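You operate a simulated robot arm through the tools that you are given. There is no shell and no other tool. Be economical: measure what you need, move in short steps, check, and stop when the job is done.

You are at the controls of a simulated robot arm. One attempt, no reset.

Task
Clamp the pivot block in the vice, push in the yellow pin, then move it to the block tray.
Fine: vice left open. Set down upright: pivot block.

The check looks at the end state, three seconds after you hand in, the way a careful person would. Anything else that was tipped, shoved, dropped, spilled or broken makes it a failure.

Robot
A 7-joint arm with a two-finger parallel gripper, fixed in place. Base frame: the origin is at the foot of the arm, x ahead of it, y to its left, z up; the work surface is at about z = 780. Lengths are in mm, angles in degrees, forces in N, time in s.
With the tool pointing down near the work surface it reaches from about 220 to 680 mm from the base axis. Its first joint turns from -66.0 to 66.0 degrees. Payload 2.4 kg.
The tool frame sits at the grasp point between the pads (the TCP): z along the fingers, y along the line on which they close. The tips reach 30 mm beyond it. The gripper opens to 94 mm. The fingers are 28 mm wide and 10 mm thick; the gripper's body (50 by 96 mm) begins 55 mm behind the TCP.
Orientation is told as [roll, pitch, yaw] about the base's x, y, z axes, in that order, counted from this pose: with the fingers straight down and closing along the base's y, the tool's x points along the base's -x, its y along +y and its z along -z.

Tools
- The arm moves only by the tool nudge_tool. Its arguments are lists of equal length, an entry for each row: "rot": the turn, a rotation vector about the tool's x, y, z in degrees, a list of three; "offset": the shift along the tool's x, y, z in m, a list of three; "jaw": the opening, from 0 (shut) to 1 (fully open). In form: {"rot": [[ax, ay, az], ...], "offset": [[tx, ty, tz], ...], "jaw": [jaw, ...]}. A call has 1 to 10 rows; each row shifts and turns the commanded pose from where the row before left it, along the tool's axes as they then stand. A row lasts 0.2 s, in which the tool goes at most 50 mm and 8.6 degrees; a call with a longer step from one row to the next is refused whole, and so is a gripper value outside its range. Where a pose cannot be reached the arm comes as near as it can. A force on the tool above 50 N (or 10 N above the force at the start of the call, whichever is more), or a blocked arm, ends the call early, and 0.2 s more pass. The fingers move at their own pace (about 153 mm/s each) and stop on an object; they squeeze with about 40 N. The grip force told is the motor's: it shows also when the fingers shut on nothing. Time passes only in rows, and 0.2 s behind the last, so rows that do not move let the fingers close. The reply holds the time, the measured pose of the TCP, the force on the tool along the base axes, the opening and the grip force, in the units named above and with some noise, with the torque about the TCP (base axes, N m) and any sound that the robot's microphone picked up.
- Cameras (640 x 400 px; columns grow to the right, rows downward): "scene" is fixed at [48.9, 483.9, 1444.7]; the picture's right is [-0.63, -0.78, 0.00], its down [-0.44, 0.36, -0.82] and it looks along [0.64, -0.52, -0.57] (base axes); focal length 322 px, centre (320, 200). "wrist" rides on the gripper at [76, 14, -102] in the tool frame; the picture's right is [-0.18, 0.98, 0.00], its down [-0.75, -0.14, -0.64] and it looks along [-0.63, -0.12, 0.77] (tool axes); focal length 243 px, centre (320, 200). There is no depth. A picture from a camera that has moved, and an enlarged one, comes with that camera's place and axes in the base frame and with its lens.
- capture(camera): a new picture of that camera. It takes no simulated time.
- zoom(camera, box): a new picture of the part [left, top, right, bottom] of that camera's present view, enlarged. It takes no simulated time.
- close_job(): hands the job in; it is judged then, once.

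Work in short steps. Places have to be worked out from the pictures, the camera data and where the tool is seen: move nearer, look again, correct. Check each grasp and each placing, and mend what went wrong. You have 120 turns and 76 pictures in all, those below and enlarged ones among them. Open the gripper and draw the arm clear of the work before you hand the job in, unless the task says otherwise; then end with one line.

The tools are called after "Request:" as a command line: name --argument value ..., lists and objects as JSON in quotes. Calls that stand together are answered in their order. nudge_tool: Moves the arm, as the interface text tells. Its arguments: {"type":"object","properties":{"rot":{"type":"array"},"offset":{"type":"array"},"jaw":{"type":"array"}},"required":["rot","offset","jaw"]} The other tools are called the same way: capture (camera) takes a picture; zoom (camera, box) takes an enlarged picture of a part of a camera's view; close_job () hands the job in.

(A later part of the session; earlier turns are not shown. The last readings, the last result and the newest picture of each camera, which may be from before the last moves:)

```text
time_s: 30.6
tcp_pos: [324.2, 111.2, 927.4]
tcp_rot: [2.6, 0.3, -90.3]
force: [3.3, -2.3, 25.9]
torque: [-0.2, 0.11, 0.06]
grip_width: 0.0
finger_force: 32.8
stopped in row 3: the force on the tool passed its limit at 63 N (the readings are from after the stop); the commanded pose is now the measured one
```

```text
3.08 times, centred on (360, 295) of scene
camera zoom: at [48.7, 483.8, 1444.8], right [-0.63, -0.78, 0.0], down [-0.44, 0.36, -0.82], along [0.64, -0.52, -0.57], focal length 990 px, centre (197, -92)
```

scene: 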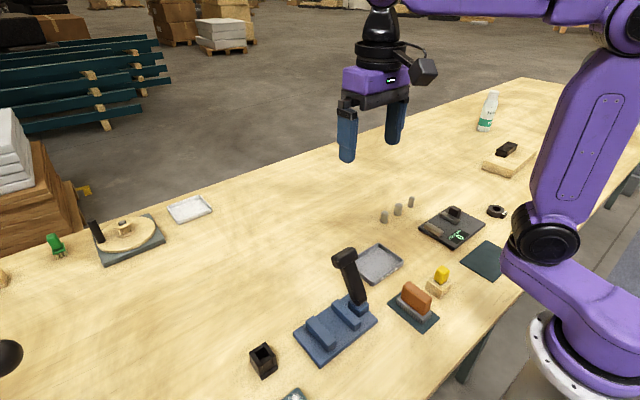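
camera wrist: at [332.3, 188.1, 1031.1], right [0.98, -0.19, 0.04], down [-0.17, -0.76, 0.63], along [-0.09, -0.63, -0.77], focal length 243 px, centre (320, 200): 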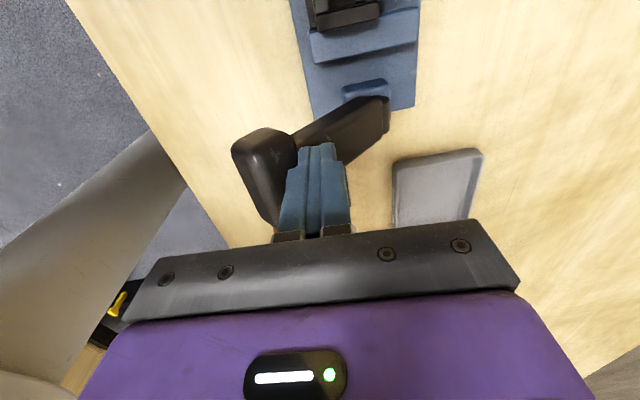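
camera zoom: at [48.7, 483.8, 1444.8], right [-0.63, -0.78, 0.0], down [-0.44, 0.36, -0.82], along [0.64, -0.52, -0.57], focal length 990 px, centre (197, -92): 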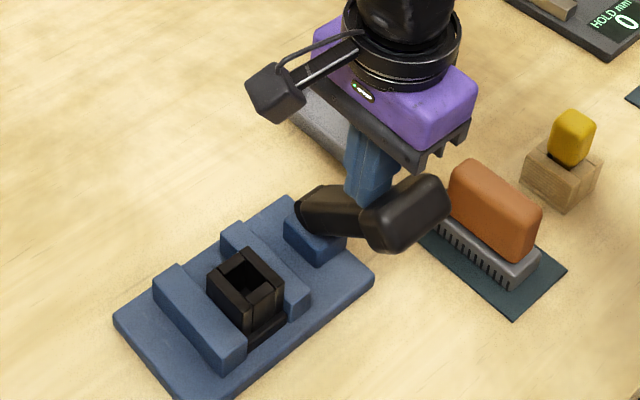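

The lever appears to be at its end stop. I withdraw up and look at whether the jaws grip the block.

Request:
nudge_tool --rot '[[0, 0, 0], [0, 0, 0], [0, 0, 0], [0, 0, 0], [0, 0, 0]]' --offset '[[0, 0.01, -0.02], [0, 0, -0.03], [0.04, 0.015, 0], [0.045, 0.016, 0], [0.02, 0, 0]]' --jaw '[0, 0, 0, 0, 0]'

Request:
zoom --camera "wrist" --box '[240, 0, 420, 200]'

```text
time_s: 31.8
tcp_pos: [362.3, 216.3, 976.8]
tcp_rot: [2.3, 0.2, -90.2]
force: [0.0, -0.1, -0.2]
torque: [-0.03, -0.01, -0.03]
grip_width: 0.0
finger_force: 33.1
```

```text
2.00 times, centred on (330, 100) of wrist
camera zoom: at [370.7, 292.6, 1080.6], right [0.98, -0.19, 0.04], down [-0.17, -0.76, 0.63], along [-0.09, -0.63, -0.77], focal length 485 px, centre (300, 400)
```

zoom: 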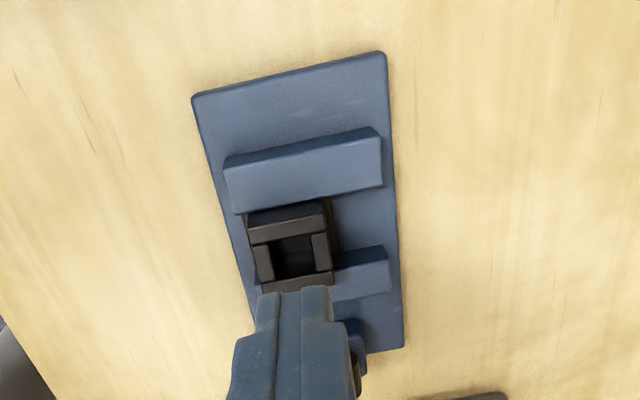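

The lever is down and the jaw has closed on the block. I straighten the 2.3° roll, rise, and go to view the pin and its holder.

Request:
nudge_tool --rot '[[0, -2.3, 0], [0, 0, 0], [0, 0, 0], [0, 0, 0], [0, 0, 0], [0, 0, 0], [0, 0, 0]]' --offset '[[0, 0, -0.025], [-0.045, -0.012, 0], [-0.045, -0.012, 0], [-0.045, -0.012, 0], [-0.045, -0.012, 0], [-0.045, -0.012, 0], [-0.022, -0.005, 0]]' --jaw '[0, 0, 0, 0, 0.7, 0.7, 0.7]'

Request:
capture --camera "wrist"

Request:
zoom --camera "scene" --box '[300, 260, 420, 360]'

```text
time_s: 33.4
tcp_pos: [293.4, -31.0, 1010.7]
tcp_rot: [2.3, -2.0, -90.3]
force: [1.1, -0.1, 0.6]
torque: [-0.01, 0.01, 0.01]
grip_width: 65.7
finger_force: 0.1
```

```text
32 pictures are left
camera wrist: at [302.9, 49.9, 1110.8], right [0.98, -0.19, 0.04], down [-0.17, -0.73, 0.66], along [-0.09, -0.66, -0.75], focal length 243 px, centre (320, 200)
```

wrist: 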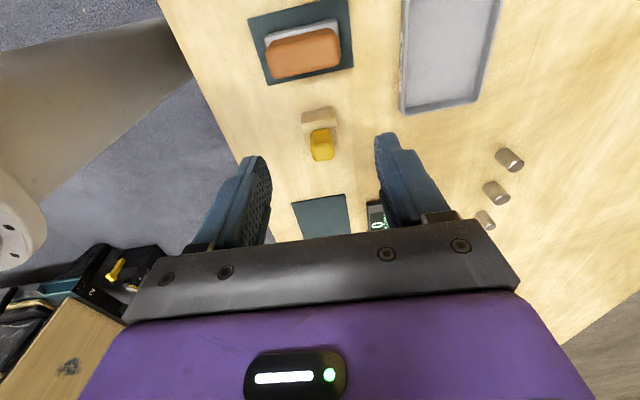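

```text
4.00 times, centred on (360, 310) of scene
camera zoom: at [48.9, 483.9, 1444.7], right [-0.63, -0.78, 0.0], down [-0.44, 0.36, -0.82], along [0.64, -0.52, -0.57], focal length 1287 px, centre (160, -240)
```

zoom: 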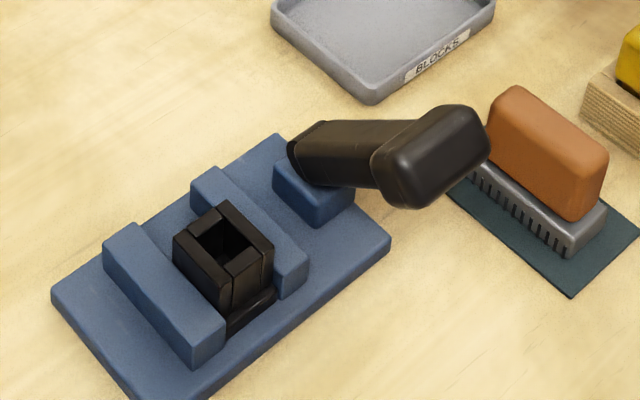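

My roll correction was about the wrong axis (now roll 2.3, pitch −2.0). I fix both with tool-axis turns and zoom on the pin.

Request:
nudge_tool --rot '[[2.3, 2.1, 0], [0, 0, 0]]' --offset '[[0, 0, 0], [0, 0, 0]]' --jaw '[0.7, 0.7]'

Request:
zoom --camera "wrist" --box '[270, 70, 390, 190]'

```text
time_s: 34.0
tcp_pos: [293.6, -28.8, 1009.6]
tcp_rot: [-0.1, 0.0, -90.3]
force: [-0.2, 0.2, 0.4]
torque: [-0.02, 0.03, 0.02]
grip_width: 65.9
finger_force: 0.2
```

```text
3.33 times, centred on (330, 130) of wrist
camera zoom: at [307.2, 46.8, 1112.9], right [0.98, -0.19, 0.0], down [-0.14, -0.75, 0.64], along [-0.12, -0.63, -0.77], focal length 809 px, centre (287, 433)
```

zoom: 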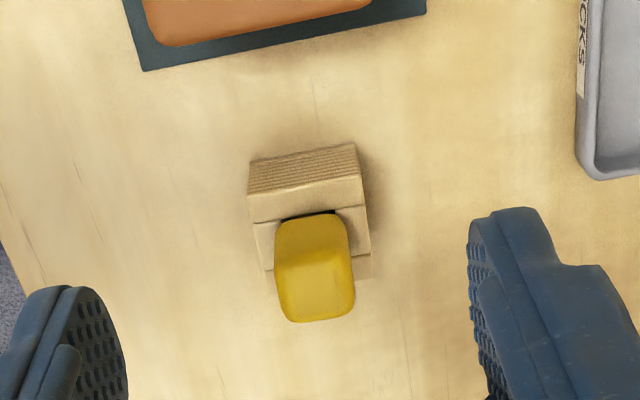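

The yellow head sits about 27 mm square near (289,−98), top z≈854, above a holder with top ≈813. I move above it and check.

Request:
nudge_tool --rot '[[0, 0, 0], [0, 0, 0], [0, 0, 0], [0, 0, 0]]' --offset '[[-0.03, -0.0025, 0.03], [-0.03, -0.002, 0.03], [-0.01, 0, 0.03], [0, 0, 0]]' --jaw '[0.7, 0.7, 0.7, 0.7]'

Request:
capture --camera "wrist"

Request:
zoom --camera "scene" --box '[390, 230, 490, 310]'

```text
time_s: 35.0
tcp_pos: [287.1, -98.7, 919.4]
tcp_rot: [0.0, 0.0, -90.3]
force: [-0.3, -0.3, 0.2]
torque: [-0.01, 0.0, -0.02]
grip_width: 65.7
finger_force: 0.1
```

```text
29 pictures are left
camera wrist: at [300.9, -22.4, 1021.7], right [0.98, -0.19, 0.0], down [-0.14, -0.75, 0.64], along [-0.12, -0.63, -0.77], focal length 243 px, centre (320, 200)
```

wrist: 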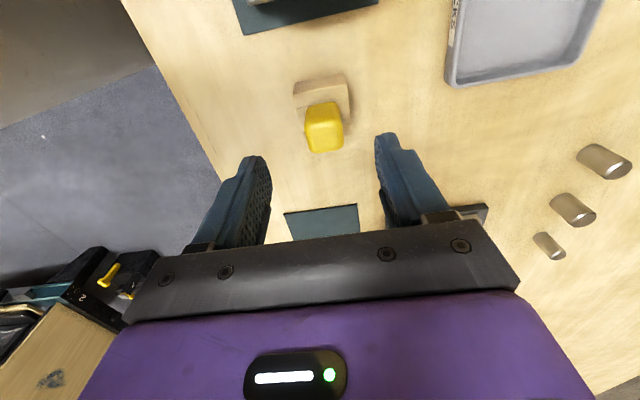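

```text
5.00 times, centred on (440, 270) of scene
camera zoom: at [48.9, 483.9, 1444.7], right [-0.63, -0.78, 0.0], down [-0.44, 0.36, -0.82], along [0.64, -0.52, -0.57], focal length 1609 px, centre (-280, -150)
```

zoom: 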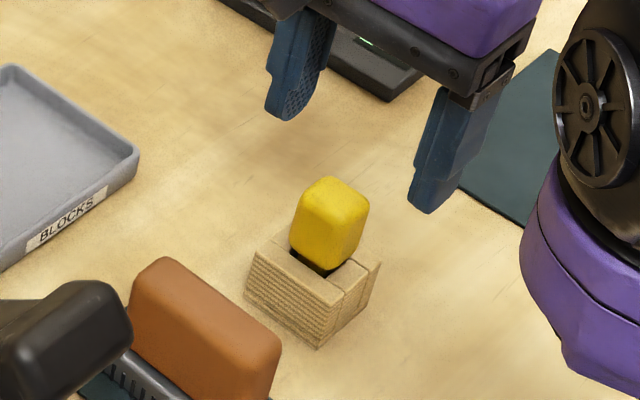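

I enlarge the pin to refine its y position.

Request:
zoom --camera "wrist" --box '[280, 60, 370, 160]'

```text
4.00 times, centred on (325, 110) of wrist
camera zoom: at [300.9, -22.4, 1021.7], right [0.98, -0.19, 0.0], down [-0.14, -0.75, 0.64], along [-0.12, -0.63, -0.77], focal length 970 px, centre (300, 560)
```

zoom: 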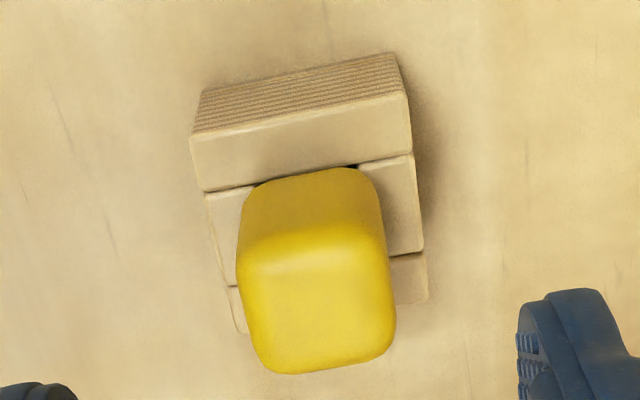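

Pin is centred at (289.5,−100.6), head z 822–856, holder top 813. I descend to TCP z 850 and close.

Request:
nudge_tool --rot '[[0, 0, 0], [0, 0, 0], [0, 0, 0], [0, 0, 0], [0, 0, 0], [0, 0, 0], [0, 0, 0]]' --offset '[[-0.002, 0.0024, 0.02], [0, 0, 0.03], [0, 0, 0.0195], [0, 0, 0], [0, 0, 0], [0, 0, 0], [0, 0, 0]]' --jaw '[0.7, 0.7, 0.7, 0.7, 0.1, 0.1, 0.1]'

Request:
capture --camera "wrist"

```text
time_s: 36.6
tcp_pos: [291.3, -101.2, 849.3]
tcp_rot: [0.0, 0.2, -90.3]
force: [1.0, -0.3, 0.8]
torque: [0.03, 0.03, -0.02]
grip_width: 31.3
finger_force: 40.0
```

```text
26 pictures are left
camera wrist: at [304.9, -24.5, 952.9], right [0.98, -0.19, 0.0], down [-0.14, -0.75, 0.64], along [-0.12, -0.63, -0.77], focal length 243 px, centre (320, 200)
```

wrist: 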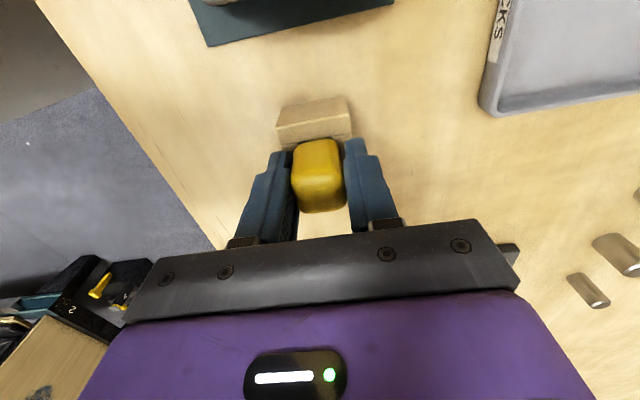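

The head is gripped at 31 mm. I lift straight up and check the pin's shaft and that the holder stayed.

Request:
nudge_tool --rot '[[0, 0, 0], [0, 0, 0], [0, 0, 0], [0, 0, 0], [0, 0, 0]]' --offset '[[0, 0, -0.01], [0, 0, -0.02], [0, 0, -0.04], [0, 0, -0.04], [0, 0, 0]]' --jaw '[0.1, 0.1, 0.1, 0.1, 0.1]'

Request:
zoom --camera "scene" --box '[380, 190, 500, 310]'

Request:
capture --camera "wrist"

```text
time_s: 37.8
tcp_pos: [291.4, -102.6, 961.4]
tcp_rot: [-0.1, 0.0, -90.3]
force: [-0.3, -0.8, -1.3]
torque: [-0.01, 0.0, 0.02]
grip_width: 31.3
finger_force: 40.0
```

```text
3.33 times, centred on (440, 250) of scene
camera zoom: at [48.9, 483.9, 1444.7], right [-0.63, -0.78, 0.0], down [-0.44, 0.36, -0.82], along [0.64, -0.52, -0.57], focal length 1073 px, centre (-80, 33)
```

zoom: 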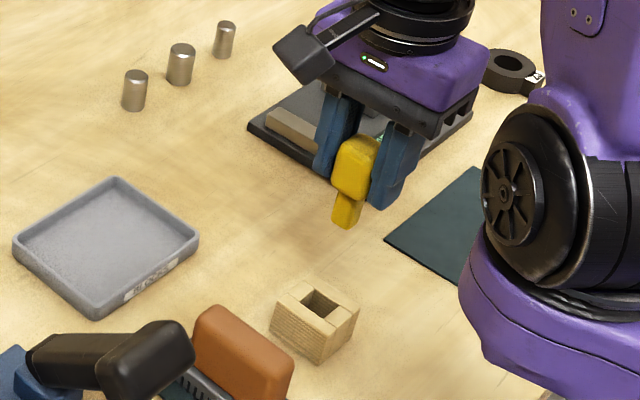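

```text
24 pictures are left
camera wrist: at [305.8, -26.1, 1064.5], right [0.98, -0.19, 0.0], down [-0.14, -0.75, 0.64], along [-0.12, -0.63, -0.77], focal length 243 px, centre (320, 200)
```

wrist: 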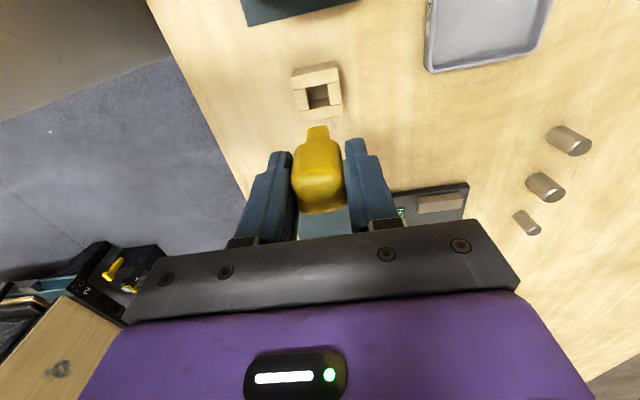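

The pin is out and hangs straight with a square shaft; the holder stayed put. I carry it over to above the clamped block.

Request:
nudge_tool --rot '[[0, 0, 0], [0, 0, 0.3], [0, 0, 0], [0, 0, 0], [0, 0, 0], [0, 0, 0], [0, 0, 0], [0, 0, 0], [0, 0, 0], [0, 0, 0]]' --offset '[[0, 0.02, -0.025], [0.02, 0.03, 0], [0.04, 0.0265, 0], [0.042, 0, 0], [0.042, 0, 0], [0.042, 0, 0], [0.042, 0, 0], [0.042, 0, 0], [0.021, 0, 0.02], [0, 0, 0.03]]' --jaw '[0.1, 0.1, 0.1, 0.1, 0.1, 0.1, 0.1, 0.1, 0.1, 0.1]'

Request:
zoom --camera "wrist" --box '[250, 40, 390, 220]'

```text
time_s: 40.0
tcp_pos: [372.3, 187.5, 932.1]
tcp_rot: [0.0, 0.0, -90.6]
force: [0.0, 0.2, -0.6]
torque: [0.01, 0.03, -0.01]
grip_width: 31.4
finger_force: 40.1
```

```text
2.22 times, centred on (320, 130) of wrist
camera zoom: at [386.5, 265.2, 1035.7], right [0.98, -0.19, 0.0], down [-0.15, -0.75, 0.64], along [-0.13, -0.63, -0.77], focal length 539 px, centre (320, 356)
```

zoom: 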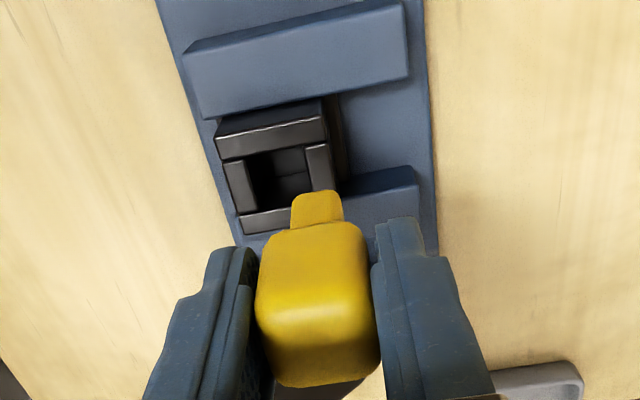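

By the picture the block's hole is near (355.5,190) and not x 368, so it shifted on release. I shift over it, keeping height, and look again.

Request:
nudge_tool --rot '[[0, 0, -0.6], [0, 0, 0], [0, 0, 0]]' --offset '[[0.002, -0.0165, 0], [0, 0, 0.012], [0, 0, 0]]' --jaw '[0.1, 0.1, 0.1]'

Request:
zoom --camera "wrist" --box '[260, 60, 380, 180]'

Request:
zoom --camera "scene" --box '[300, 240, 400, 350]'

```text
time_s: 40.8
tcp_pos: [355.0, 189.7, 922.2]
tcp_rot: [0.0, 0.0, -90.1]
force: [0.1, -0.3, -0.7]
torque: [0.03, 0.02, 0.0]
grip_width: 31.3
finger_force: 40.4
```

```text
3.33 times, centred on (320, 120) of wrist
camera zoom: at [368.6, 266.7, 1025.6], right [0.98, -0.18, 0.0], down [-0.14, -0.75, 0.64], along [-0.12, -0.63, -0.77], focal length 809 px, centre (320, 467)
```

zoom: 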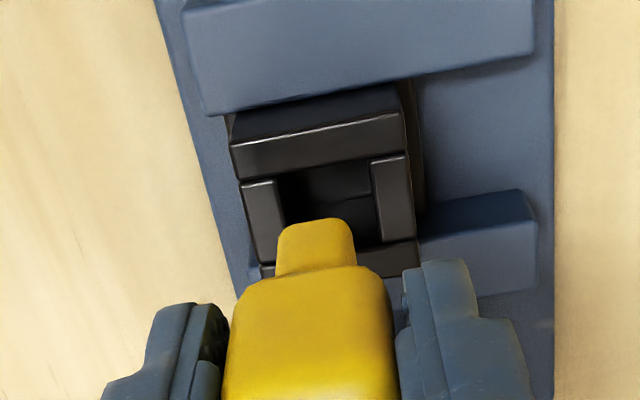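

```text
3.64 times, centred on (350, 295) of scene
camera zoom: at [48.9, 483.9, 1444.7], right [-0.63, -0.78, 0.0], down [-0.44, 0.36, -0.82], along [0.64, -0.52, -0.57], focal length 1170 px, centre (211, -146)
```

zoom: 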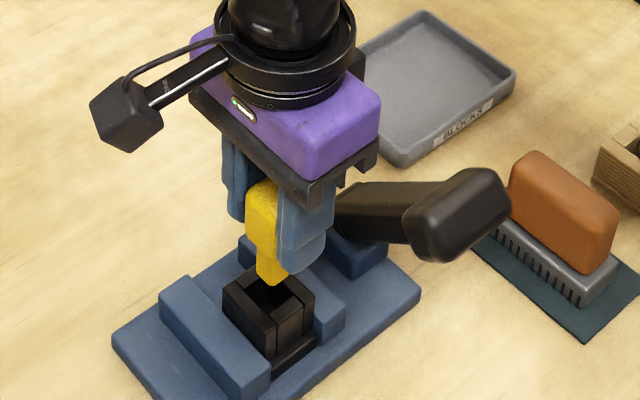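

Shaft at x≈354.6, hole at x≈356.2, y≈189.8: I shift +1.4 mm in x and lower until the tip is near the hole's top, then check.

Request:
nudge_tool --rot '[[0, 0, 0], [0, 0, 0], [0, 0, 0]]' --offset '[[0, 0.0014, 0.01], [0, 0, 0.012], [0, 0, 0]]' --jaw '[0.1, 0.1, 0.1]'

Request:
zoom --camera "wrist" --box '[260, 70, 380, 190]'

Request:
zoom --camera "scene" --box '[320, 280, 390, 340]'

```text
time_s: 41.6
tcp_pos: [355.1, 190.5, 900.8]
tcp_rot: [0.0, 0.0, -90.0]
force: [-0.1, -0.5, -0.8]
torque: [-0.03, -0.01, 0.02]
grip_width: 31.6
finger_force: 40.3
```

```text
3.33 times, centred on (320, 130) of wrist
camera zoom: at [369.4, 267.3, 1003.9], right [0.98, -0.18, 0.0], down [-0.14, -0.75, 0.64], along [-0.12, -0.63, -0.77], focal length 809 px, centre (320, 433)
```

zoom: 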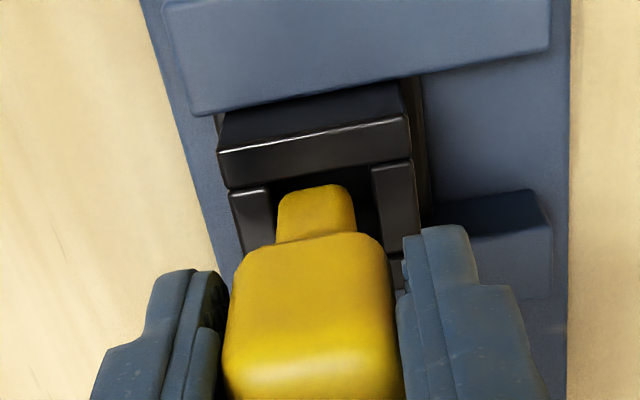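

```text
6.67 times, centred on (355, 310) of scene
camera zoom: at [48.9, 483.9, 1444.7], right [-0.63, -0.78, 0.0], down [-0.44, 0.36, -0.82], along [0.64, -0.52, -0.57], focal length 2146 px, centre (87, -533)
```

zoom: 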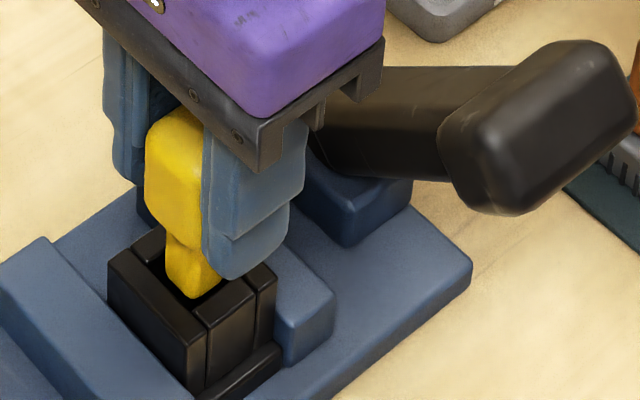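

Very close: the shaft needs about +1 mm in x and −0.7 mm in y. I correct and start lowering gently.

Request:
nudge_tool --rot '[[0, 0, 0], [0, 0, 0], [0, 0, 0], [0, 0, 0], [0, 0, 0]]' --offset '[[-0.0007, 0.001, 0], [0, 0, 0.004], [0, 0, 0.004], [0, 0, 0.004], [0, 0, 0.004]]' --jaw '[0.1, 0.1, 0.1, 0.1, 0.1]'

Request:
zoom --camera "wrist" --box '[260, 70, 380, 190]'

```text
time_s: 42.8
tcp_pos: [356.1, 190.6, 884.7]
tcp_rot: [0.0, 0.0, -90.0]
force: [0.2, 0.0, -0.2]
torque: [0.04, 0.01, -0.01]
grip_width: 31.4
finger_force: 40.8
```

```text
3.33 times, centred on (320, 130) of wrist
camera zoom: at [370.3, 267.0, 987.9], right [0.98, -0.18, 0.0], down [-0.14, -0.75, 0.64], along [-0.12, -0.63, -0.77], focal length 809 px, centre (320, 433)
```

zoom: 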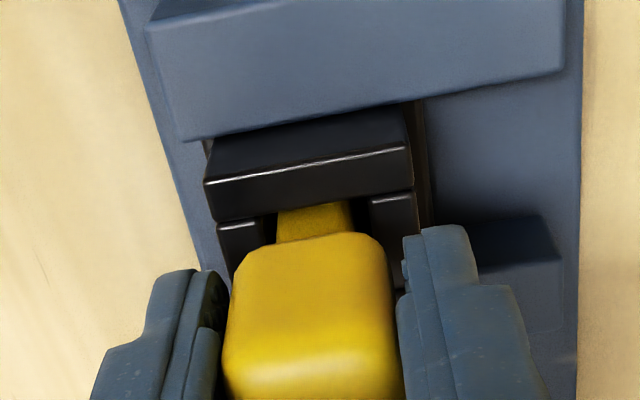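

The shaft is in the hole. I keep lowering; the finger tips will reach the block just before the head seats, so I stop at about TCP z 869.

Request:
nudge_tool --rot '[[0, 0, 0], [0, 0, 0], [0, 0, 0], [0, 0, 0], [0, 0, 0]]' --offset '[[0, 0, 0.004], [0, 0, 0.004], [0, 0, 0.003], [0, 0, 0.002], [0, 0, 0.002]]' --jaw '[0.1, 0.1, 0.1, 0.1, 0.1]'

```text
time_s: 44.0
tcp_pos: [356.3, 190.2, 870.1]
tcp_rot: [-0.1, 0.0, -90.0]
force: [-0.3, -0.1, 1.7]
torque: [-0.02, 0.03, -0.02]
grip_width: 31.4
finger_force: 40.2
```

Little resistance so far. I release the head, rise, shut the fingers and press it down from above.

Request:
nudge_tool --rot '[[0, 0, 0], [0, 0, 0], [0, 0, 0], [0, 0, 0], [0, 0, 0], [0, 0, 0], [0, 0, 0], [0, 0, 0]]' --offset '[[0, 0, 0], [0, 0, 0], [0, 0, -0.03], [0, 0, -0.03], [0, 0, 0], [0, 0, 0], [0, 0, 0], [0, 0, 0]]' --jaw '[0.55, 0.55, 0.55, 0.55, 0, 0, 0, 0]'

Request:
capture --camera "wrist"

Request:
zoom --camera "scene" --box '[310, 250, 400, 340]'

```text
time_s: 45.8
tcp_pos: [357.1, 190.9, 930.9]
tcp_rot: [-0.1, 0.0, -89.9]
force: [-0.7, 0.4, 0.0]
torque: [0.0, 0.0, 0.01]
grip_width: 0.2
finger_force: 32.9
```

```text
17 pictures are left
camera wrist: at [369.7, 267.2, 1034.1], right [0.98, -0.18, 0.0], down [-0.14, -0.75, 0.64], along [-0.12, -0.63, -0.77], focal length 243 px, centre (320, 200)
```

wrist: 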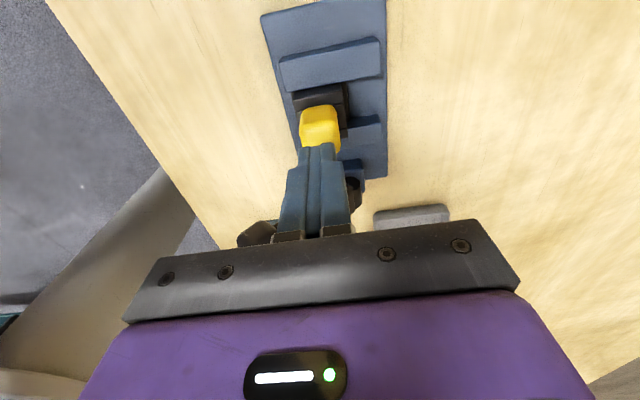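

```text
4.44 times, centred on (355, 295) of scene
camera zoom: at [48.9, 483.9, 1444.7], right [-0.63, -0.78, 0.0], down [-0.44, 0.36, -0.82], along [0.64, -0.52, -0.57], focal length 1430 px, centre (164, -222)
```

zoom: 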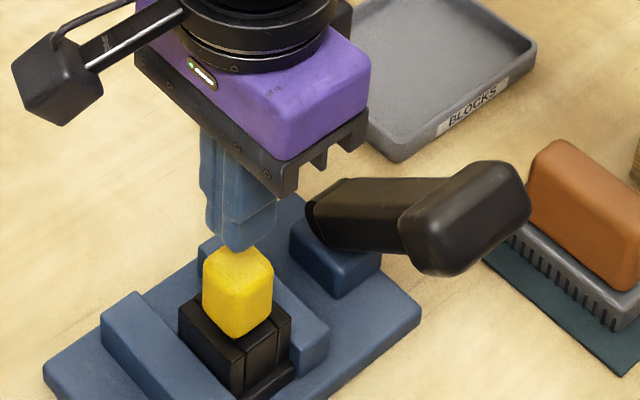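

The pin stands upright in the block. I press straight down from above until firm resistance.

Request:
nudge_tool --rot '[[0, 0, 0], [0, 0, 0], [0, 0, 0], [0, 0, 0], [0, 0, 0], [0, 0, 0], [0, 0, 0], [0, 0, 0]]' --offset '[[0, 0, 0.012], [0, 0, 0.008], [0, 0, 0.002], [0, 0, 0.002], [0, 0, 0.002], [0, 0, 0.002], [0, 0, 0.002], [0, 0, 0.002]]' --jaw '[0, 0, 0, 0, 0, 0, 0, 0]'

```text
time_s: 46.7
tcp_pos: [356.0, 190.2, 910.5]
tcp_rot: [0.0, 0.0, -90.0]
force: [-4.8, -3.2, 21.1]
torque: [-0.15, 0.13, -0.02]
grip_width: 0.0
finger_force: 32.7
stopped in row 4: the force on the tool passed its limit at 59 N (the readings are from after the stop); the commanded pose is now the measured one
```

It resists at about 59 N with the head top near z 880. I press again to see whether it moves further or is seated.

Request:
nudge_tool --rot '[[0, 0, 0], [0, 0, 0], [0, 0, 0], [0, 0, 0]]' --offset '[[0, 0, 0.001], [0, 0, 0.001], [0, 0, 0.001], [0, 0, 0.001]]' --jaw '[0, 0, 0, 0]'

Request:
zoom --camera "scene" --box '[320, 280, 390, 340]'

```text
time_s: 47.2
tcp_pos: [356.3, 190.1, 910.1]
tcp_rot: [0.1, 0.1, -90.0]
force: [-4.4, -1.9, 21.0]
torque: [-0.15, 0.14, -0.02]
grip_width: 0.3
finger_force: 32.9
stopped in row 2: the force on the tool passed its limit at 55 N (the readings are from after the stop); the commanded pose is now the measured one
```

```text
6.67 times, centred on (355, 310) of scene
camera zoom: at [48.5, 483.7, 1444.8], right [-0.63, -0.78, 0.0], down [-0.44, 0.36, -0.82], along [0.64, -0.52, -0.57], focal length 2146 px, centre (87, -533)
```

zoom: 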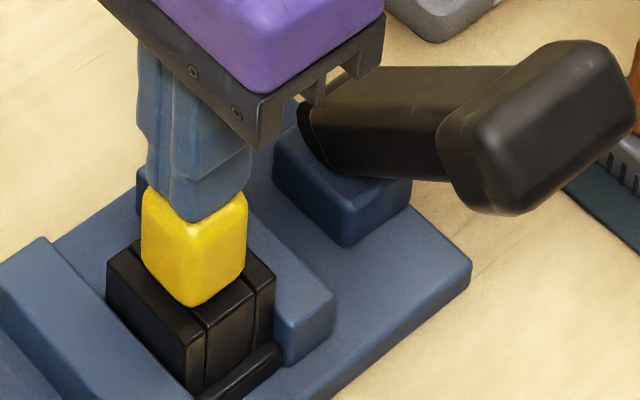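

No further motion at ~55 N. I lift off and look closely at how deep the pin sits.

Request:
nudge_tool --rot '[[0, 0, 0], [0, 0, 0], [0, 0, 0], [0, 0, 0]]' --offset '[[0, 0, -0.02], [0, 0, -0.03], [-0.03, 0, -0.02], [-0.03, 0, 0]]' --jaw '[0, 0, 0, 0]'

Request:
zoom --camera "scene" --box '[315, 290, 365, 345]'

Request:
zoom --camera "wrist" --box '[270, 0, 370, 130]'

```text
time_s: 48.2
tcp_pos: [358.4, 129.8, 979.4]
tcp_rot: [0.1, 0.1, -89.9]
force: [0.6, -0.5, 0.3]
torque: [0.02, 0.0, 0.01]
grip_width: 0.2
finger_force: 33.3
```

```text
7.27 times, centred on (340, 318) of scene
camera zoom: at [48.9, 483.9, 1444.7], right [-0.63, -0.78, 0.0], down [-0.44, 0.36, -0.82], along [0.64, -0.52, -0.57], focal length 2341 px, centre (174, -654)
```

zoom: 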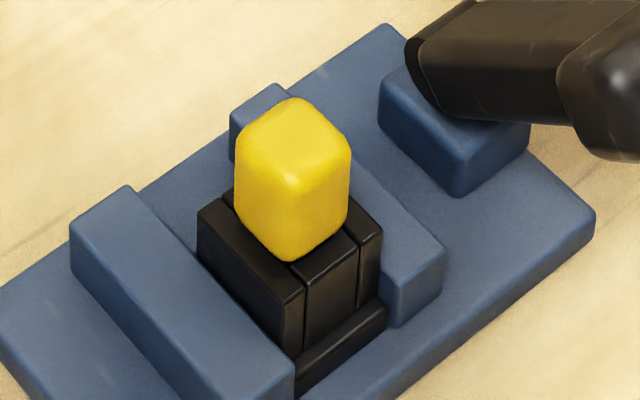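

```text
3.08 times, centred on (320, 65) of wrist
camera zoom: at [371.7, 206.1, 1082.1], right [0.98, -0.18, 0.0], down [-0.14, -0.75, 0.64], along [-0.12, -0.63, -0.77], focal length 746 px, centre (320, 615)
```

zoom: 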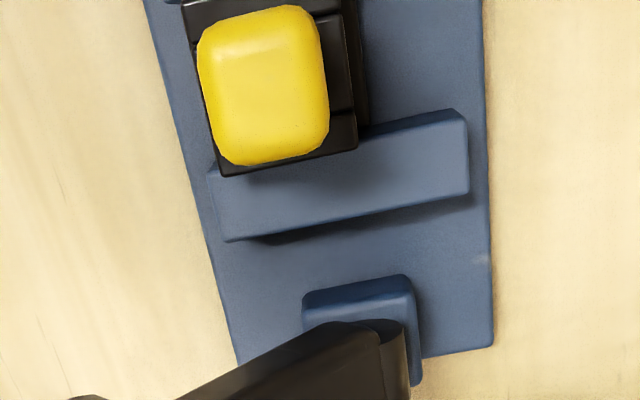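

The head still stands about 7 mm proud, and my steps were abrupt. I go back over the head and press slowly in sub-millimetre steps so the force can build without tripping the limit.

Request:
nudge_tool --rot '[[0, 0, 0], [0, 0, 0], [0, 0, 0], [0, 0, 0], [0, 0, 0], [0, 0, 0], [0, 0, 0]]' --offset '[[0.03, -0.001, 0.02], [0.031, -0.001, 0], [0, 0, 0.02], [0, 0, 0.02], [0, 0, 0.0065], [0, 0, 0.001], [0, 0, 0.0005]]' --jaw '[0, 0, 0, 0, 0, 0, 0]'

Request:
nudge_tool --rot '[[0, 0, 0], [0, 0, 0], [0, 0, 0], [0, 0, 0], [0, 0, 0], [0, 0, 0]]' --offset '[[0, 0, 0.0003], [0, 0, 0.0003], [0, 0, 0.0003], [0, 0, 0.0003], [0, 0, 0.0003], [0, 0, 0.0003]]' --jaw '[0, 0, 0, 0, 0, 0]'

```text
time_s: 49.8
tcp_pos: [356.2, 190.5, 911.1]
tcp_rot: [0.1, 0.1, -89.9]
force: [0.5, 0.8, 0.4]
torque: [0.05, 0.0, 0.01]
grip_width: 0.0
finger_force: 32.7
```

```text
time_s: 51.2
tcp_pos: [356.0, 191.8, 909.7]
tcp_rot: [0.3, 0.1, -89.9]
force: [-4.7, -1.7, 30.3]
torque: [-0.11, 0.17, 0.03]
grip_width: 0.0
finger_force: 32.9
```

30 N now, steady. I continue the slow press.

Request:
nudge_tool --rot '[[0, 0, 0], [0, 0, 0], [0, 0, 0], [0, 0, 0], [0, 0, 0]]' --offset '[[0, 0, 0.0002], [0, 0, 0.0002], [0, 0, 0.0002], [0, 0, 0.0002], [0, 0, 0.0002]]' --jaw '[0, 0, 0, 0, 0]'

```text
time_s: 52.4
tcp_pos: [355.9, 192.2, 911.2]
tcp_rot: [0.2, 0.1, -90.0]
force: [-4.8, -1.9, 20.3]
torque: [-0.09, 0.11, 0.04]
grip_width: 0.0
finger_force: 32.5
stopped in row 5: the force on the tool passed its limit at 51 N (the readings are from after the stop); the commanded pose is now the measured one
```

Still no movement. I build the force up stepwise, holding each level so each call starts from a higher force.

Request:
nudge_tool --rot '[[0, 0, 0], [0, 0, 0], [0, 0, 0], [0, 0, 0], [0, 0, 0]]' --offset '[[0, 0, 0.0004], [0, 0, 0.0003], [0, 0, 0.0003], [0, 0, 0.0001], [0, 0, 0]]' --jaw '[0, 0, 0, 0, 0]'

```text
time_s: 53.3
tcp_pos: [355.0, 192.7, 909.0]
tcp_rot: [0.3, 0.1, -89.9]
force: [-3.9, -1.8, 22.2]
torque: [-0.12, 0.16, -0.02]
grip_width: 0.1
finger_force: 33.0
stopped in row 4: the force on the tool passed its limit at 52 N (the readings are from after the stop); the commanded pose is now the measured one
```

I can't tell from above whether the pin is bottomed or jammed. I retreat to the +y side, open the jaws and tilt the tool 25° so the wrist camera sees the pin from a low angle.

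Request:
nudge_tool --rot '[[0, 0, 0], [0, 0, 0], [0, 0, 0], [0, 0, 0], [0, 0, 0], [0, -8.4, 0], [0, -8.4, 0], [0, -8.4, 0], [0, 0, 0]]' --offset '[[0, 0, -0.03], [0, 0, -0.03], [0.036, 0, 0], [0.036, 0, 0], [0.036, 0, 0.035], [0, 0, 0], [0, 0, 0], [0, 0, 0], [0, 0, 0]]' --jaw '[0, 0, 0, 0.75, 0.75, 0.75, 0.75, 0.75, 0.75]'

Request:
zoom --camera "wrist" --box '[260, 90, 400, 230]'

```text
refused: row 5 steps farther than a row can; nothing moved
```

```text
2.86 times, centred on (330, 160) of wrist
camera zoom: at [368.6, 268.0, 1013.0], right [0.98, -0.18, 0.0], down [-0.14, -0.76, 0.64], along [-0.11, -0.63, -0.77], focal length 693 px, centre (291, 314)
```

zoom: 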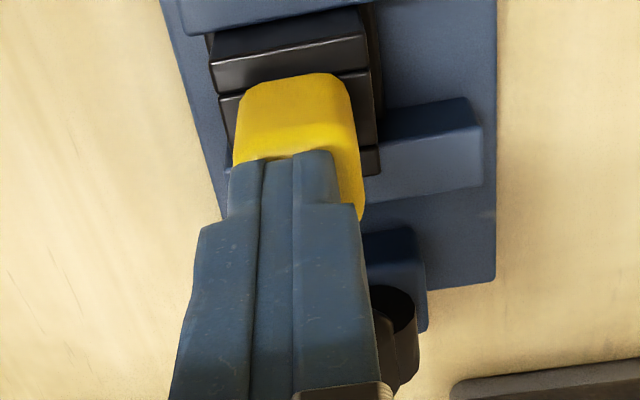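

One row was too long; I resend with shorter steps.

Request:
nudge_tool --rot '[[0, 0, 0], [0, 0, 0], [0, 0, 0], [0, 0, 0], [0, 0, 0], [0, -8.4, 0], [0, -8.4, 0], [0, -8.4, 0], [0, 0, 0]]' --offset '[[0, 0, -0.03], [0, 0, -0.02], [0.036, 0, 0], [0.036, 0, 0], [0.036, 0, 0.025], [0, 0, 0], [0, 0, 0], [0, 0, 0], [0, 0, 0]]' --jaw '[0, 0, 0, 0.75, 0.75, 0.75, 0.75, 0.75, 0.75]'

Request:
zoom --camera "wrist" --box '[260, 90, 400, 230]'

```text
time_s: 55.3
tcp_pos: [354.4, 299.3, 933.5]
tcp_rot: [0.4, -25.1, -90.1]
force: [-0.4, 0.0, 0.4]
torque: [0.02, -0.04, -0.02]
grip_width: 70.6
finger_force: 0.1
```

```text
2.86 times, centred on (330, 160) of wrist
camera zoom: at [368.8, 412.5, 995.1], right [0.98, -0.17, 0.08], down [-0.15, -0.41, 0.9], along [-0.11, -0.9, -0.43], focal length 693 px, centre (291, 314)
```

zoom: 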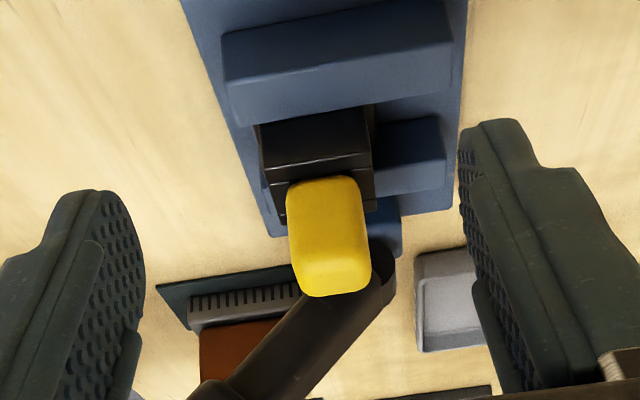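

The low view suggests the head is seated or nearly so (gap about 1–4 mm). I'll grip the head a little higher and feel it: first check how it moves vertically.

Request:
nudge_tool --rot '[[0, 8.4, 0], [0, 8.4, 0], [0.4, 8.3, 0], [0, 0, 0], [0, 0, 0], [0, 0, 0], [0, 0, 0], [0, 0, 0]]' --offset '[[0, 0, 0], [0, 0, 0], [0, 0, -0.015], [-0.036, 0.001, 0], [-0.036, 0.001, 0], [-0.036, 0, 0], [0, 0, 0.02], [0, 0, 0]]' --jaw '[0.65, 0.65, 0.65, 0.65, 0.65, 0.65, 0.65, 0.65]'

Request:
zoom --camera "wrist" --box '[250, 50, 390, 190]'

```text
time_s: 57.1
tcp_pos: [357.0, 195.5, 930.7]
tcp_rot: [-0.1, 0.1, -90.0]
force: [-0.6, -0.1, -0.4]
torque: [-0.02, 0.01, 0.01]
grip_width: 61.3
finger_force: 0.0
```

```text
2.86 times, centred on (320, 120) of wrist
camera zoom: at [370.4, 271.6, 1033.8], right [0.98, -0.18, 0.0], down [-0.14, -0.75, 0.64], along [-0.12, -0.63, -0.77], focal length 693 px, centre (320, 429)
```

zoom: 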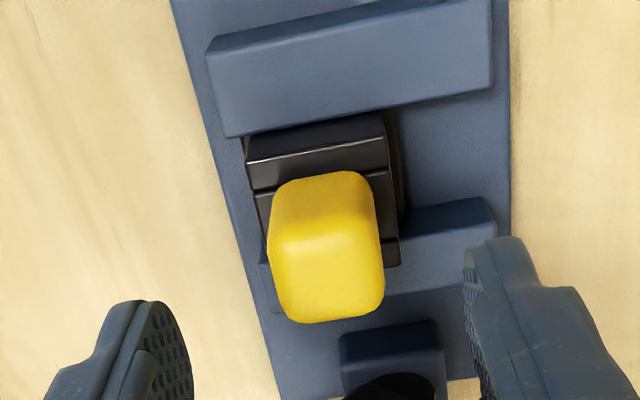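

I lower over the head to grip it at TCP z≈884 and then feel for vertical play by a very small push and pull.

Request:
nudge_tool --rot '[[0, 0, 0], [0, 0, 0], [0, 0, 0], [0, 0, 0], [0, 0, 0], [0, 0, 0]]' --offset '[[-0.003, 0.0005, 0.02], [0, 0, 0.02], [0, 0, 0.0065], [0, 0, 0], [0, 0, 0], [0, 0, 0]]' --jaw '[0.65, 0.65, 0.65, 0.1, 0.1, 0.1]'

Request:
nudge_tool --rot '[[0, 0, 0], [0, 0, 0], [0, 0, 0]]' --offset '[[0, 0, 0.0005], [0, 0, 0.0005], [0, 0, 0.0005]]' --jaw '[0.1, 0.1, 0.1]'

Request:
nudge_tool --rot '[[0, 0, 0], [0, 0, 0], [0, 0, 0]]' --offset '[[0, 0, -0.0015], [0, 0, -0.0008], [0, 0, -0.0008]]' --jaw '[0.1, 0.1, 0.1]'

```text
time_s: 58.5
tcp_pos: [357.8, 192.2, 883.8]
tcp_rot: [0.1, 0.1, -90.0]
force: [-4.9, -0.9, 15.4]
torque: [-0.07, 0.0, -0.01]
grip_width: 26.9
finger_force: 39.7
stopped in row 6: the force on the tool passed its limit at 51 N (the readings are from after the stop); the commanded pose is now the measured one
```

```text
time_s: 59.1
tcp_pos: [358.9, 193.1, 883.9]
tcp_rot: [0.1, 0.3, -90.0]
force: [-4.7, -1.8, 17.8]
torque: [-0.09, 0.04, -0.03]
grip_width: 27.2
finger_force: 40.3
stopped in row 2: the force on the tool passed its limit at 54 N (the readings are from after the stop); the commanded pose is now the measured one
```

```text
time_s: 59.9
tcp_pos: [358.6, 193.1, 887.8]
tcp_rot: [0.1, 0.2, -90.0]
force: [-0.4, -0.3, 0.0]
torque: [0.0, 0.01, -0.03]
grip_width: 27.0
finger_force: 40.4
```

Unexpected: the grip reads 27 mm and pushes the tool up, as if the fingers sit on the head's rounded edge. I look.

Request:
zoom --camera "wrist" --box '[240, 80, 400, 240]'

Request:
zoom --camera "scene" --box '[310, 270, 380, 340]'

```text
2.50 times, centred on (320, 160) of wrist
camera zoom: at [372.1, 268.6, 990.7], right [0.98, -0.18, 0.0], down [-0.14, -0.76, 0.64], along [-0.12, -0.63, -0.77], focal length 606 px, centre (320, 300)
```

zoom: 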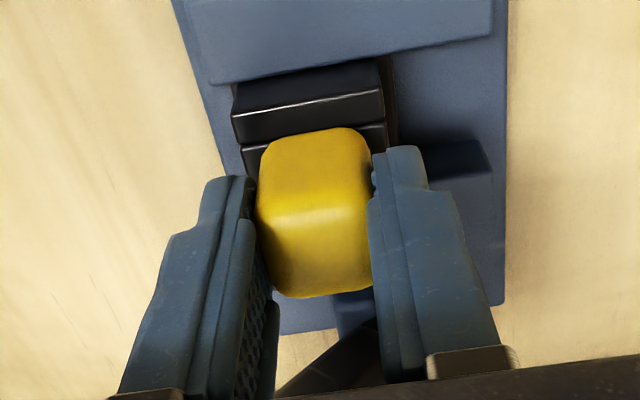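

```text
5.71 times, centred on (345, 305) of scene
camera zoom: at [48.9, 483.9, 1444.7], right [-0.63, -0.78, 0.0], down [-0.44, 0.36, -0.82], along [0.64, -0.52, -0.57], focal length 1839 px, centre (177, -400)
```

zoom: 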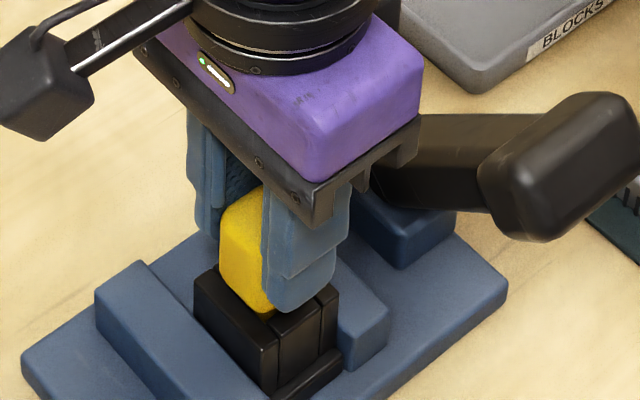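

The fingers straddle a slightly tapered head. I lower back to the earlier level, release, rise and take a nearly horizontal view to see any gap directly.

Request:
nudge_tool --rot '[[0, 0, 0], [0, 0, 0], [0, 0, 0], [0, 0, 0], [0, 0, 0], [0, 0, 0], [0, 0, 0], [0, 0, 0], [0, 0, 0]]' --offset '[[0, 0, 0.0015], [0, 0, 0.001], [0, 0, 0], [0, 0, 0], [0, 0, -0.02], [0, 0, -0.03], [0.04, 0, -0.005], [0.045, 0, 0], [0.045, 0, 0]]' --jaw '[0.1, 0.1, 0.65, 0.65, 0.65, 0.65, 0.65, 0.65, 0.65]'

Request:
nudge_tool --rot '[[0, -8.5, 0], [0, -8.5, 0], [0, -8.5, 0], [0, -8.5, 0], [0, -8.5, 0], [0, 0, 0]]' --offset '[[0, 0, 0], [0, 0, 0], [0, 0, 0], [0, 0, 0], [0, 0, 0], [0, 0, 0]]' --jaw '[0.65, 0.65, 0.65, 0.65, 0.65, 0.65]'

```text
time_s: 61.9
tcp_pos: [358.3, 324.4, 941.9]
tcp_rot: [0.1, 0.0, -90.1]
force: [-0.2, 1.1, 0.3]
torque: [0.0, -0.01, -0.01]
grip_width: 61.2
finger_force: 0.1
```

```text
time_s: 63.3
tcp_pos: [359.0, 321.8, 940.2]
tcp_rot: [0.3, -42.5, -90.1]
force: [0.9, -0.7, -0.6]
torque: [0.03, 0.01, 0.04]
grip_width: 61.0
finger_force: 0.0
```

I lower the tilted tool by about 72 mm to bring the camera level with the gap.

Request:
nudge_tool --rot '[[0, 0, 0], [0, 0, 0], [0, 0, 0], [0, 0, 0]]' --offset '[[0.0162, 0, 0.0177], [0.0162, 0, 0.0177], [0.0162, 0, 0.0177], [0, 0, 0]]' --jaw '[0.65, 0.65, 0.65, 0.65]'

Request:
zoom --camera "wrist" --box '[270, 100, 390, 220]'

```text
time_s: 64.3
tcp_pos: [359.3, 323.5, 867.2]
tcp_rot: [0.2, -42.4, -90.0]
force: [-0.4, -0.1, -0.1]
torque: [0.02, -0.01, 0.01]
grip_width: 61.3
finger_force: 0.1
```

```text
3.33 times, centred on (330, 160) of wrist
camera zoom: at [372.3, 449.2, 893.6], right [0.98, -0.14, 0.13], down [-0.14, -0.13, 0.98], along [-0.12, -0.98, -0.14], focal length 809 px, centre (287, 333)
```

zoom: 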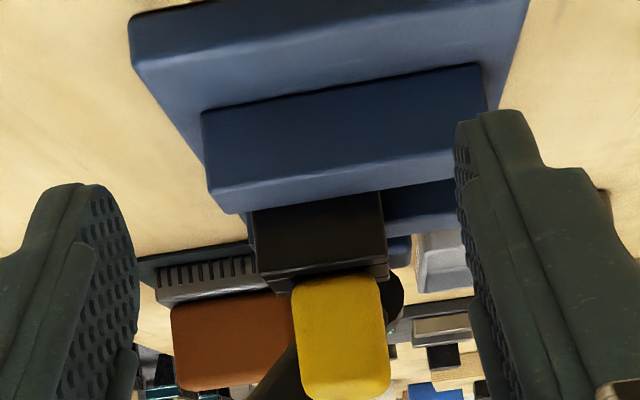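

The horizontal view shows the head resting right on the block's top with no gap: the pin is fully in. Next I open the vice: retreat, straighten, and go round to the −x side of the knob.

Request:
nudge_tool --rot '[[0, 0, 0], [0, 0, 0], [0, 0, 0], [0, 8.5, 0], [0, 8.5, 0], [0, 8.5, 0], [0, 8.5, 0], [0, 8.4, 0], [0, 0, 0]]' --offset '[[-0.0162, 0, -0.0177], [-0.0162, 0, -0.0177], [-0.0162, 0, -0.0177], [0, 0, 0], [0, 0, 0], [0, 0, 0], [0, 0, 0], [0, 0, 0], [0, 0, -0.03]]' --jaw '[0.65, 0.65, 0, 0, 0, 0, 0, 0, 0]'

Request:
nudge_tool --rot '[[0, 0, 0], [0, 0, 0], [0, 0, 0], [0, 0, 0], [0, 0, 0], [0, 0, 0]]' --offset '[[-0.03, -0.03, -0.01], [-0.035, -0.03, 0], [-0.035, -0.03, 0], [-0.035, -0.03, 0], [-0.04, -0.004, 0], [-0.037, 0, 0]]' --jaw '[0, 0, 0, 0, 0, 0]'

Request:
capture --camera "wrist"

```text
time_s: 66.3
tcp_pos: [358.9, 323.2, 969.8]
tcp_rot: [0.1, 0.2, -90.0]
force: [-0.1, -0.1, 0.0]
torque: [-0.01, -0.02, -0.01]
grip_width: 0.2
finger_force: 33.1
```

```text
time_s: 67.7
tcp_pos: [261.1, 117.7, 987.8]
tcp_rot: [0.0, 0.1, -89.9]
force: [-1.0, 0.3, 0.9]
torque: [0.02, -0.03, 0.02]
grip_width: 0.3
finger_force: 32.9
out of reach, approached as far as the arm can: row 4, 5, 6
```

```text
6 pictures are left
camera wrist: at [274.5, 193.5, 1091.2], right [0.98, -0.18, 0.0], down [-0.14, -0.75, 0.64], along [-0.12, -0.63, -0.77], focal length 243 px, centre (320, 200)
```

wrist: 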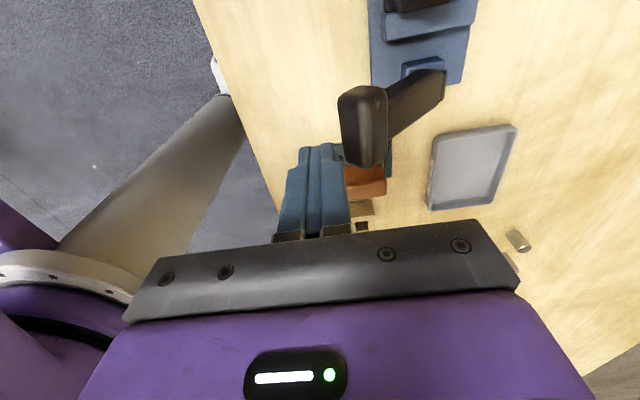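

The arm can't get fully to the −x side of the knob, so instead I'll straddle the knob (x 275–312) with wide-open fingers and drag it with the −x finger. First a move +x to settle back in reach.

Request:
nudge_tool --rot '[[0, 0, 0], [0, 0, 0], [0, 0, 0]]' --offset '[[0, 0.04, 0], [0, 0, 0], [0, 0, 0]]' --jaw '[1, 1, 1]'

```text
time_s: 68.5
tcp_pos: [300.6, 117.4, 988.4]
tcp_rot: [0.1, 0.2, -90.0]
force: [0.1, -0.1, -0.4]
torque: [0.03, 0.0, 0.02]
grip_width: 94.0
finger_force: 0.1
```

I align at (312,111) and descend around the knob.

Request:
nudge_tool --rot '[[0, 0, 0], [0, 0, 0], [0, 0, 0], [0, 0, 0], [0, 0, 0], [0, 0, 0]]' --offset '[[-0.006, 0.0115, 0], [0, 0, 0], [0, 0, 0.02], [0, 0, 0.02], [0, 0, 0.02], [0, 0, 0.012]]' --jaw '[1, 1, 1, 1, 1, 1]'

```text
time_s: 69.9
tcp_pos: [314.5, 110.8, 916.0]
tcp_rot: [0.1, 0.1, -90.0]
force: [0.5, -0.6, -0.2]
torque: [0.02, 0.0, -0.01]
grip_width: 94.0
finger_force: 0.2
```

Clear descent. Now I drag toward +x in small steps, watching force.

Request:
nudge_tool --rot '[[0, 0, 0], [0, 0, 0], [0, 0, 0], [0, 0, 0], [0, 0, 0], [0, 0, 0]]' --offset '[[0, 0.005, 0], [0, 0.004, 0], [0, 0.004, 0], [0, 0.004, 0], [0, 0.004, 0], [0, 0.004, 0]]' --jaw '[1, 1, 1, 1, 1, 1]'

```text
time_s: 71.3
tcp_pos: [331.6, 110.4, 915.4]
tcp_rot: [-1.1, 0.0, -90.0]
force: [-31.7, 4.0, 25.4]
torque: [0.08, 1.33, -0.24]
grip_width: 93.8
finger_force: 0.2
```

The knob resists by friction because it must rise as it swings. I follow its arc instead, moving up and +x together.

Request:
nudge_tool --rot '[[0, 0, 0], [0, 0, 0], [0, 0, 0], [0, 0, 0], [0, 0, 0], [0, 0, 0]]' --offset '[[0, 0, -0.003], [0, 0.001, -0.003], [0, 0.002, -0.003], [0, 0.003, -0.003], [0, 0.003, -0.003], [0, 0.003, -0.003]]' --jaw '[1, 1, 1, 1, 1, 1]'

```text
time_s: 72.7
tcp_pos: [353.6, 110.9, 936.5]
tcp_rot: [0.3, 0.1, -90.0]
force: [-1.0, 0.3, 0.9]
torque: [0.02, 0.03, 0.02]
grip_width: 94.0
finger_force: 0.0
```

The lever gave way and moved. I continue toward +x.

Request:
nudge_tool --rot '[[0, 0, 0], [0, 0, 0], [0, 0, 0], [0, 0, 0], [0, 0, 0], [0, 0, 0], [0, 0, 0], [0, 0, 0]]' --offset '[[0, 0.003, 0.003], [0, 0.006, 0.003], [0, 0.006, 0.003], [0, 0.006, 0], [0, 0.006, 0], [0, 0.006, 0], [0, 0.006, 0], [0, 0.006, 0]]' --jaw '[1, 1, 1, 1, 1, 1, 1, 1]'

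Request:
zoom --camera "scene" --box '[280, 220, 430, 360]'

```text
time_s: 74.5
tcp_pos: [395.9, 110.5, 925.8]
tcp_rot: [0.1, 0.1, -90.0]
force: [-0.9, 0.1, 0.0]
torque: [0.0, 0.03, -0.02]
grip_width: 94.1
finger_force: 0.1
```

```text
2.86 times, centred on (355, 290) of scene
camera zoom: at [48.9, 483.9, 1444.7], right [-0.63, -0.78, 0.0], down [-0.44, 0.36, -0.82], along [0.64, -0.52, -0.57], focal length 920 px, centre (220, -57)
```

zoom: 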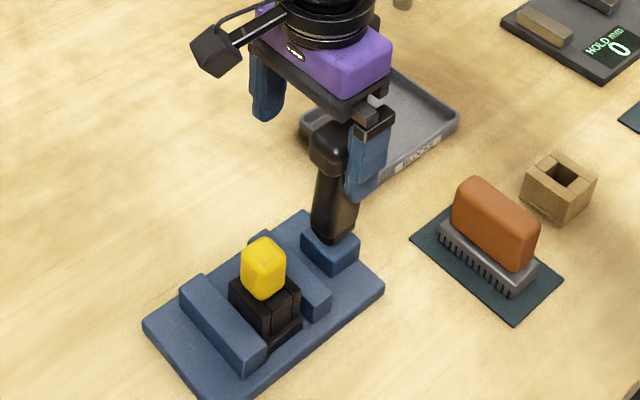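

The lever is near vertical now. I keep going until its open stop, stopping on force.

Request:
nudge_tool --rot '[[0, 0, 0], [0, 0, 0], [0, 0, 0], [0, 0, 0], [0, 0, 0], [0, 0, 0], [0, 0, 0], [0, 0, 0], [0, 0, 0]]' --offset '[[0, 0.006, 0], [0, 0.006, 0], [0, 0.006, 0], [0, 0.006, 0], [0, 0.006, 0], [0, 0.005, 0], [0, 0.004, 0], [0, 0.003, 0], [0, 0.003, 0]]' --jaw '[1, 1, 1, 1, 1, 1, 1, 1, 1]'

```text
time_s: 76.5
tcp_pos: [442.4, 109.0, 925.3]
tcp_rot: [0.2, 0.1, -90.0]
force: [-0.1, -0.6, -0.6]
torque: [0.0, -0.02, 0.03]
grip_width: 93.9
finger_force: 0.0
```

Request:
nudge_tool --rot '[[0, 0, 0], [0, 0, 0], [0, 0, 0], [0, 0, 0], [0, 0, 0]]' --offset '[[0, 0.003, 0], [0, 0.002, 0], [0, 0.002, 0], [0, 0.002, 0], [0, 0.002, 0]]' --jaw '[1, 1, 1, 1, 1]'

```text
time_s: 77.7
tcp_pos: [447.5, 111.7, 924.1]
tcp_rot: [-0.9, 0.0, -90.0]
force: [-27.1, 1.6, 6.3]
torque: [0.12, 1.15, -0.22]
grip_width: 94.1
finger_force: 0.8
```

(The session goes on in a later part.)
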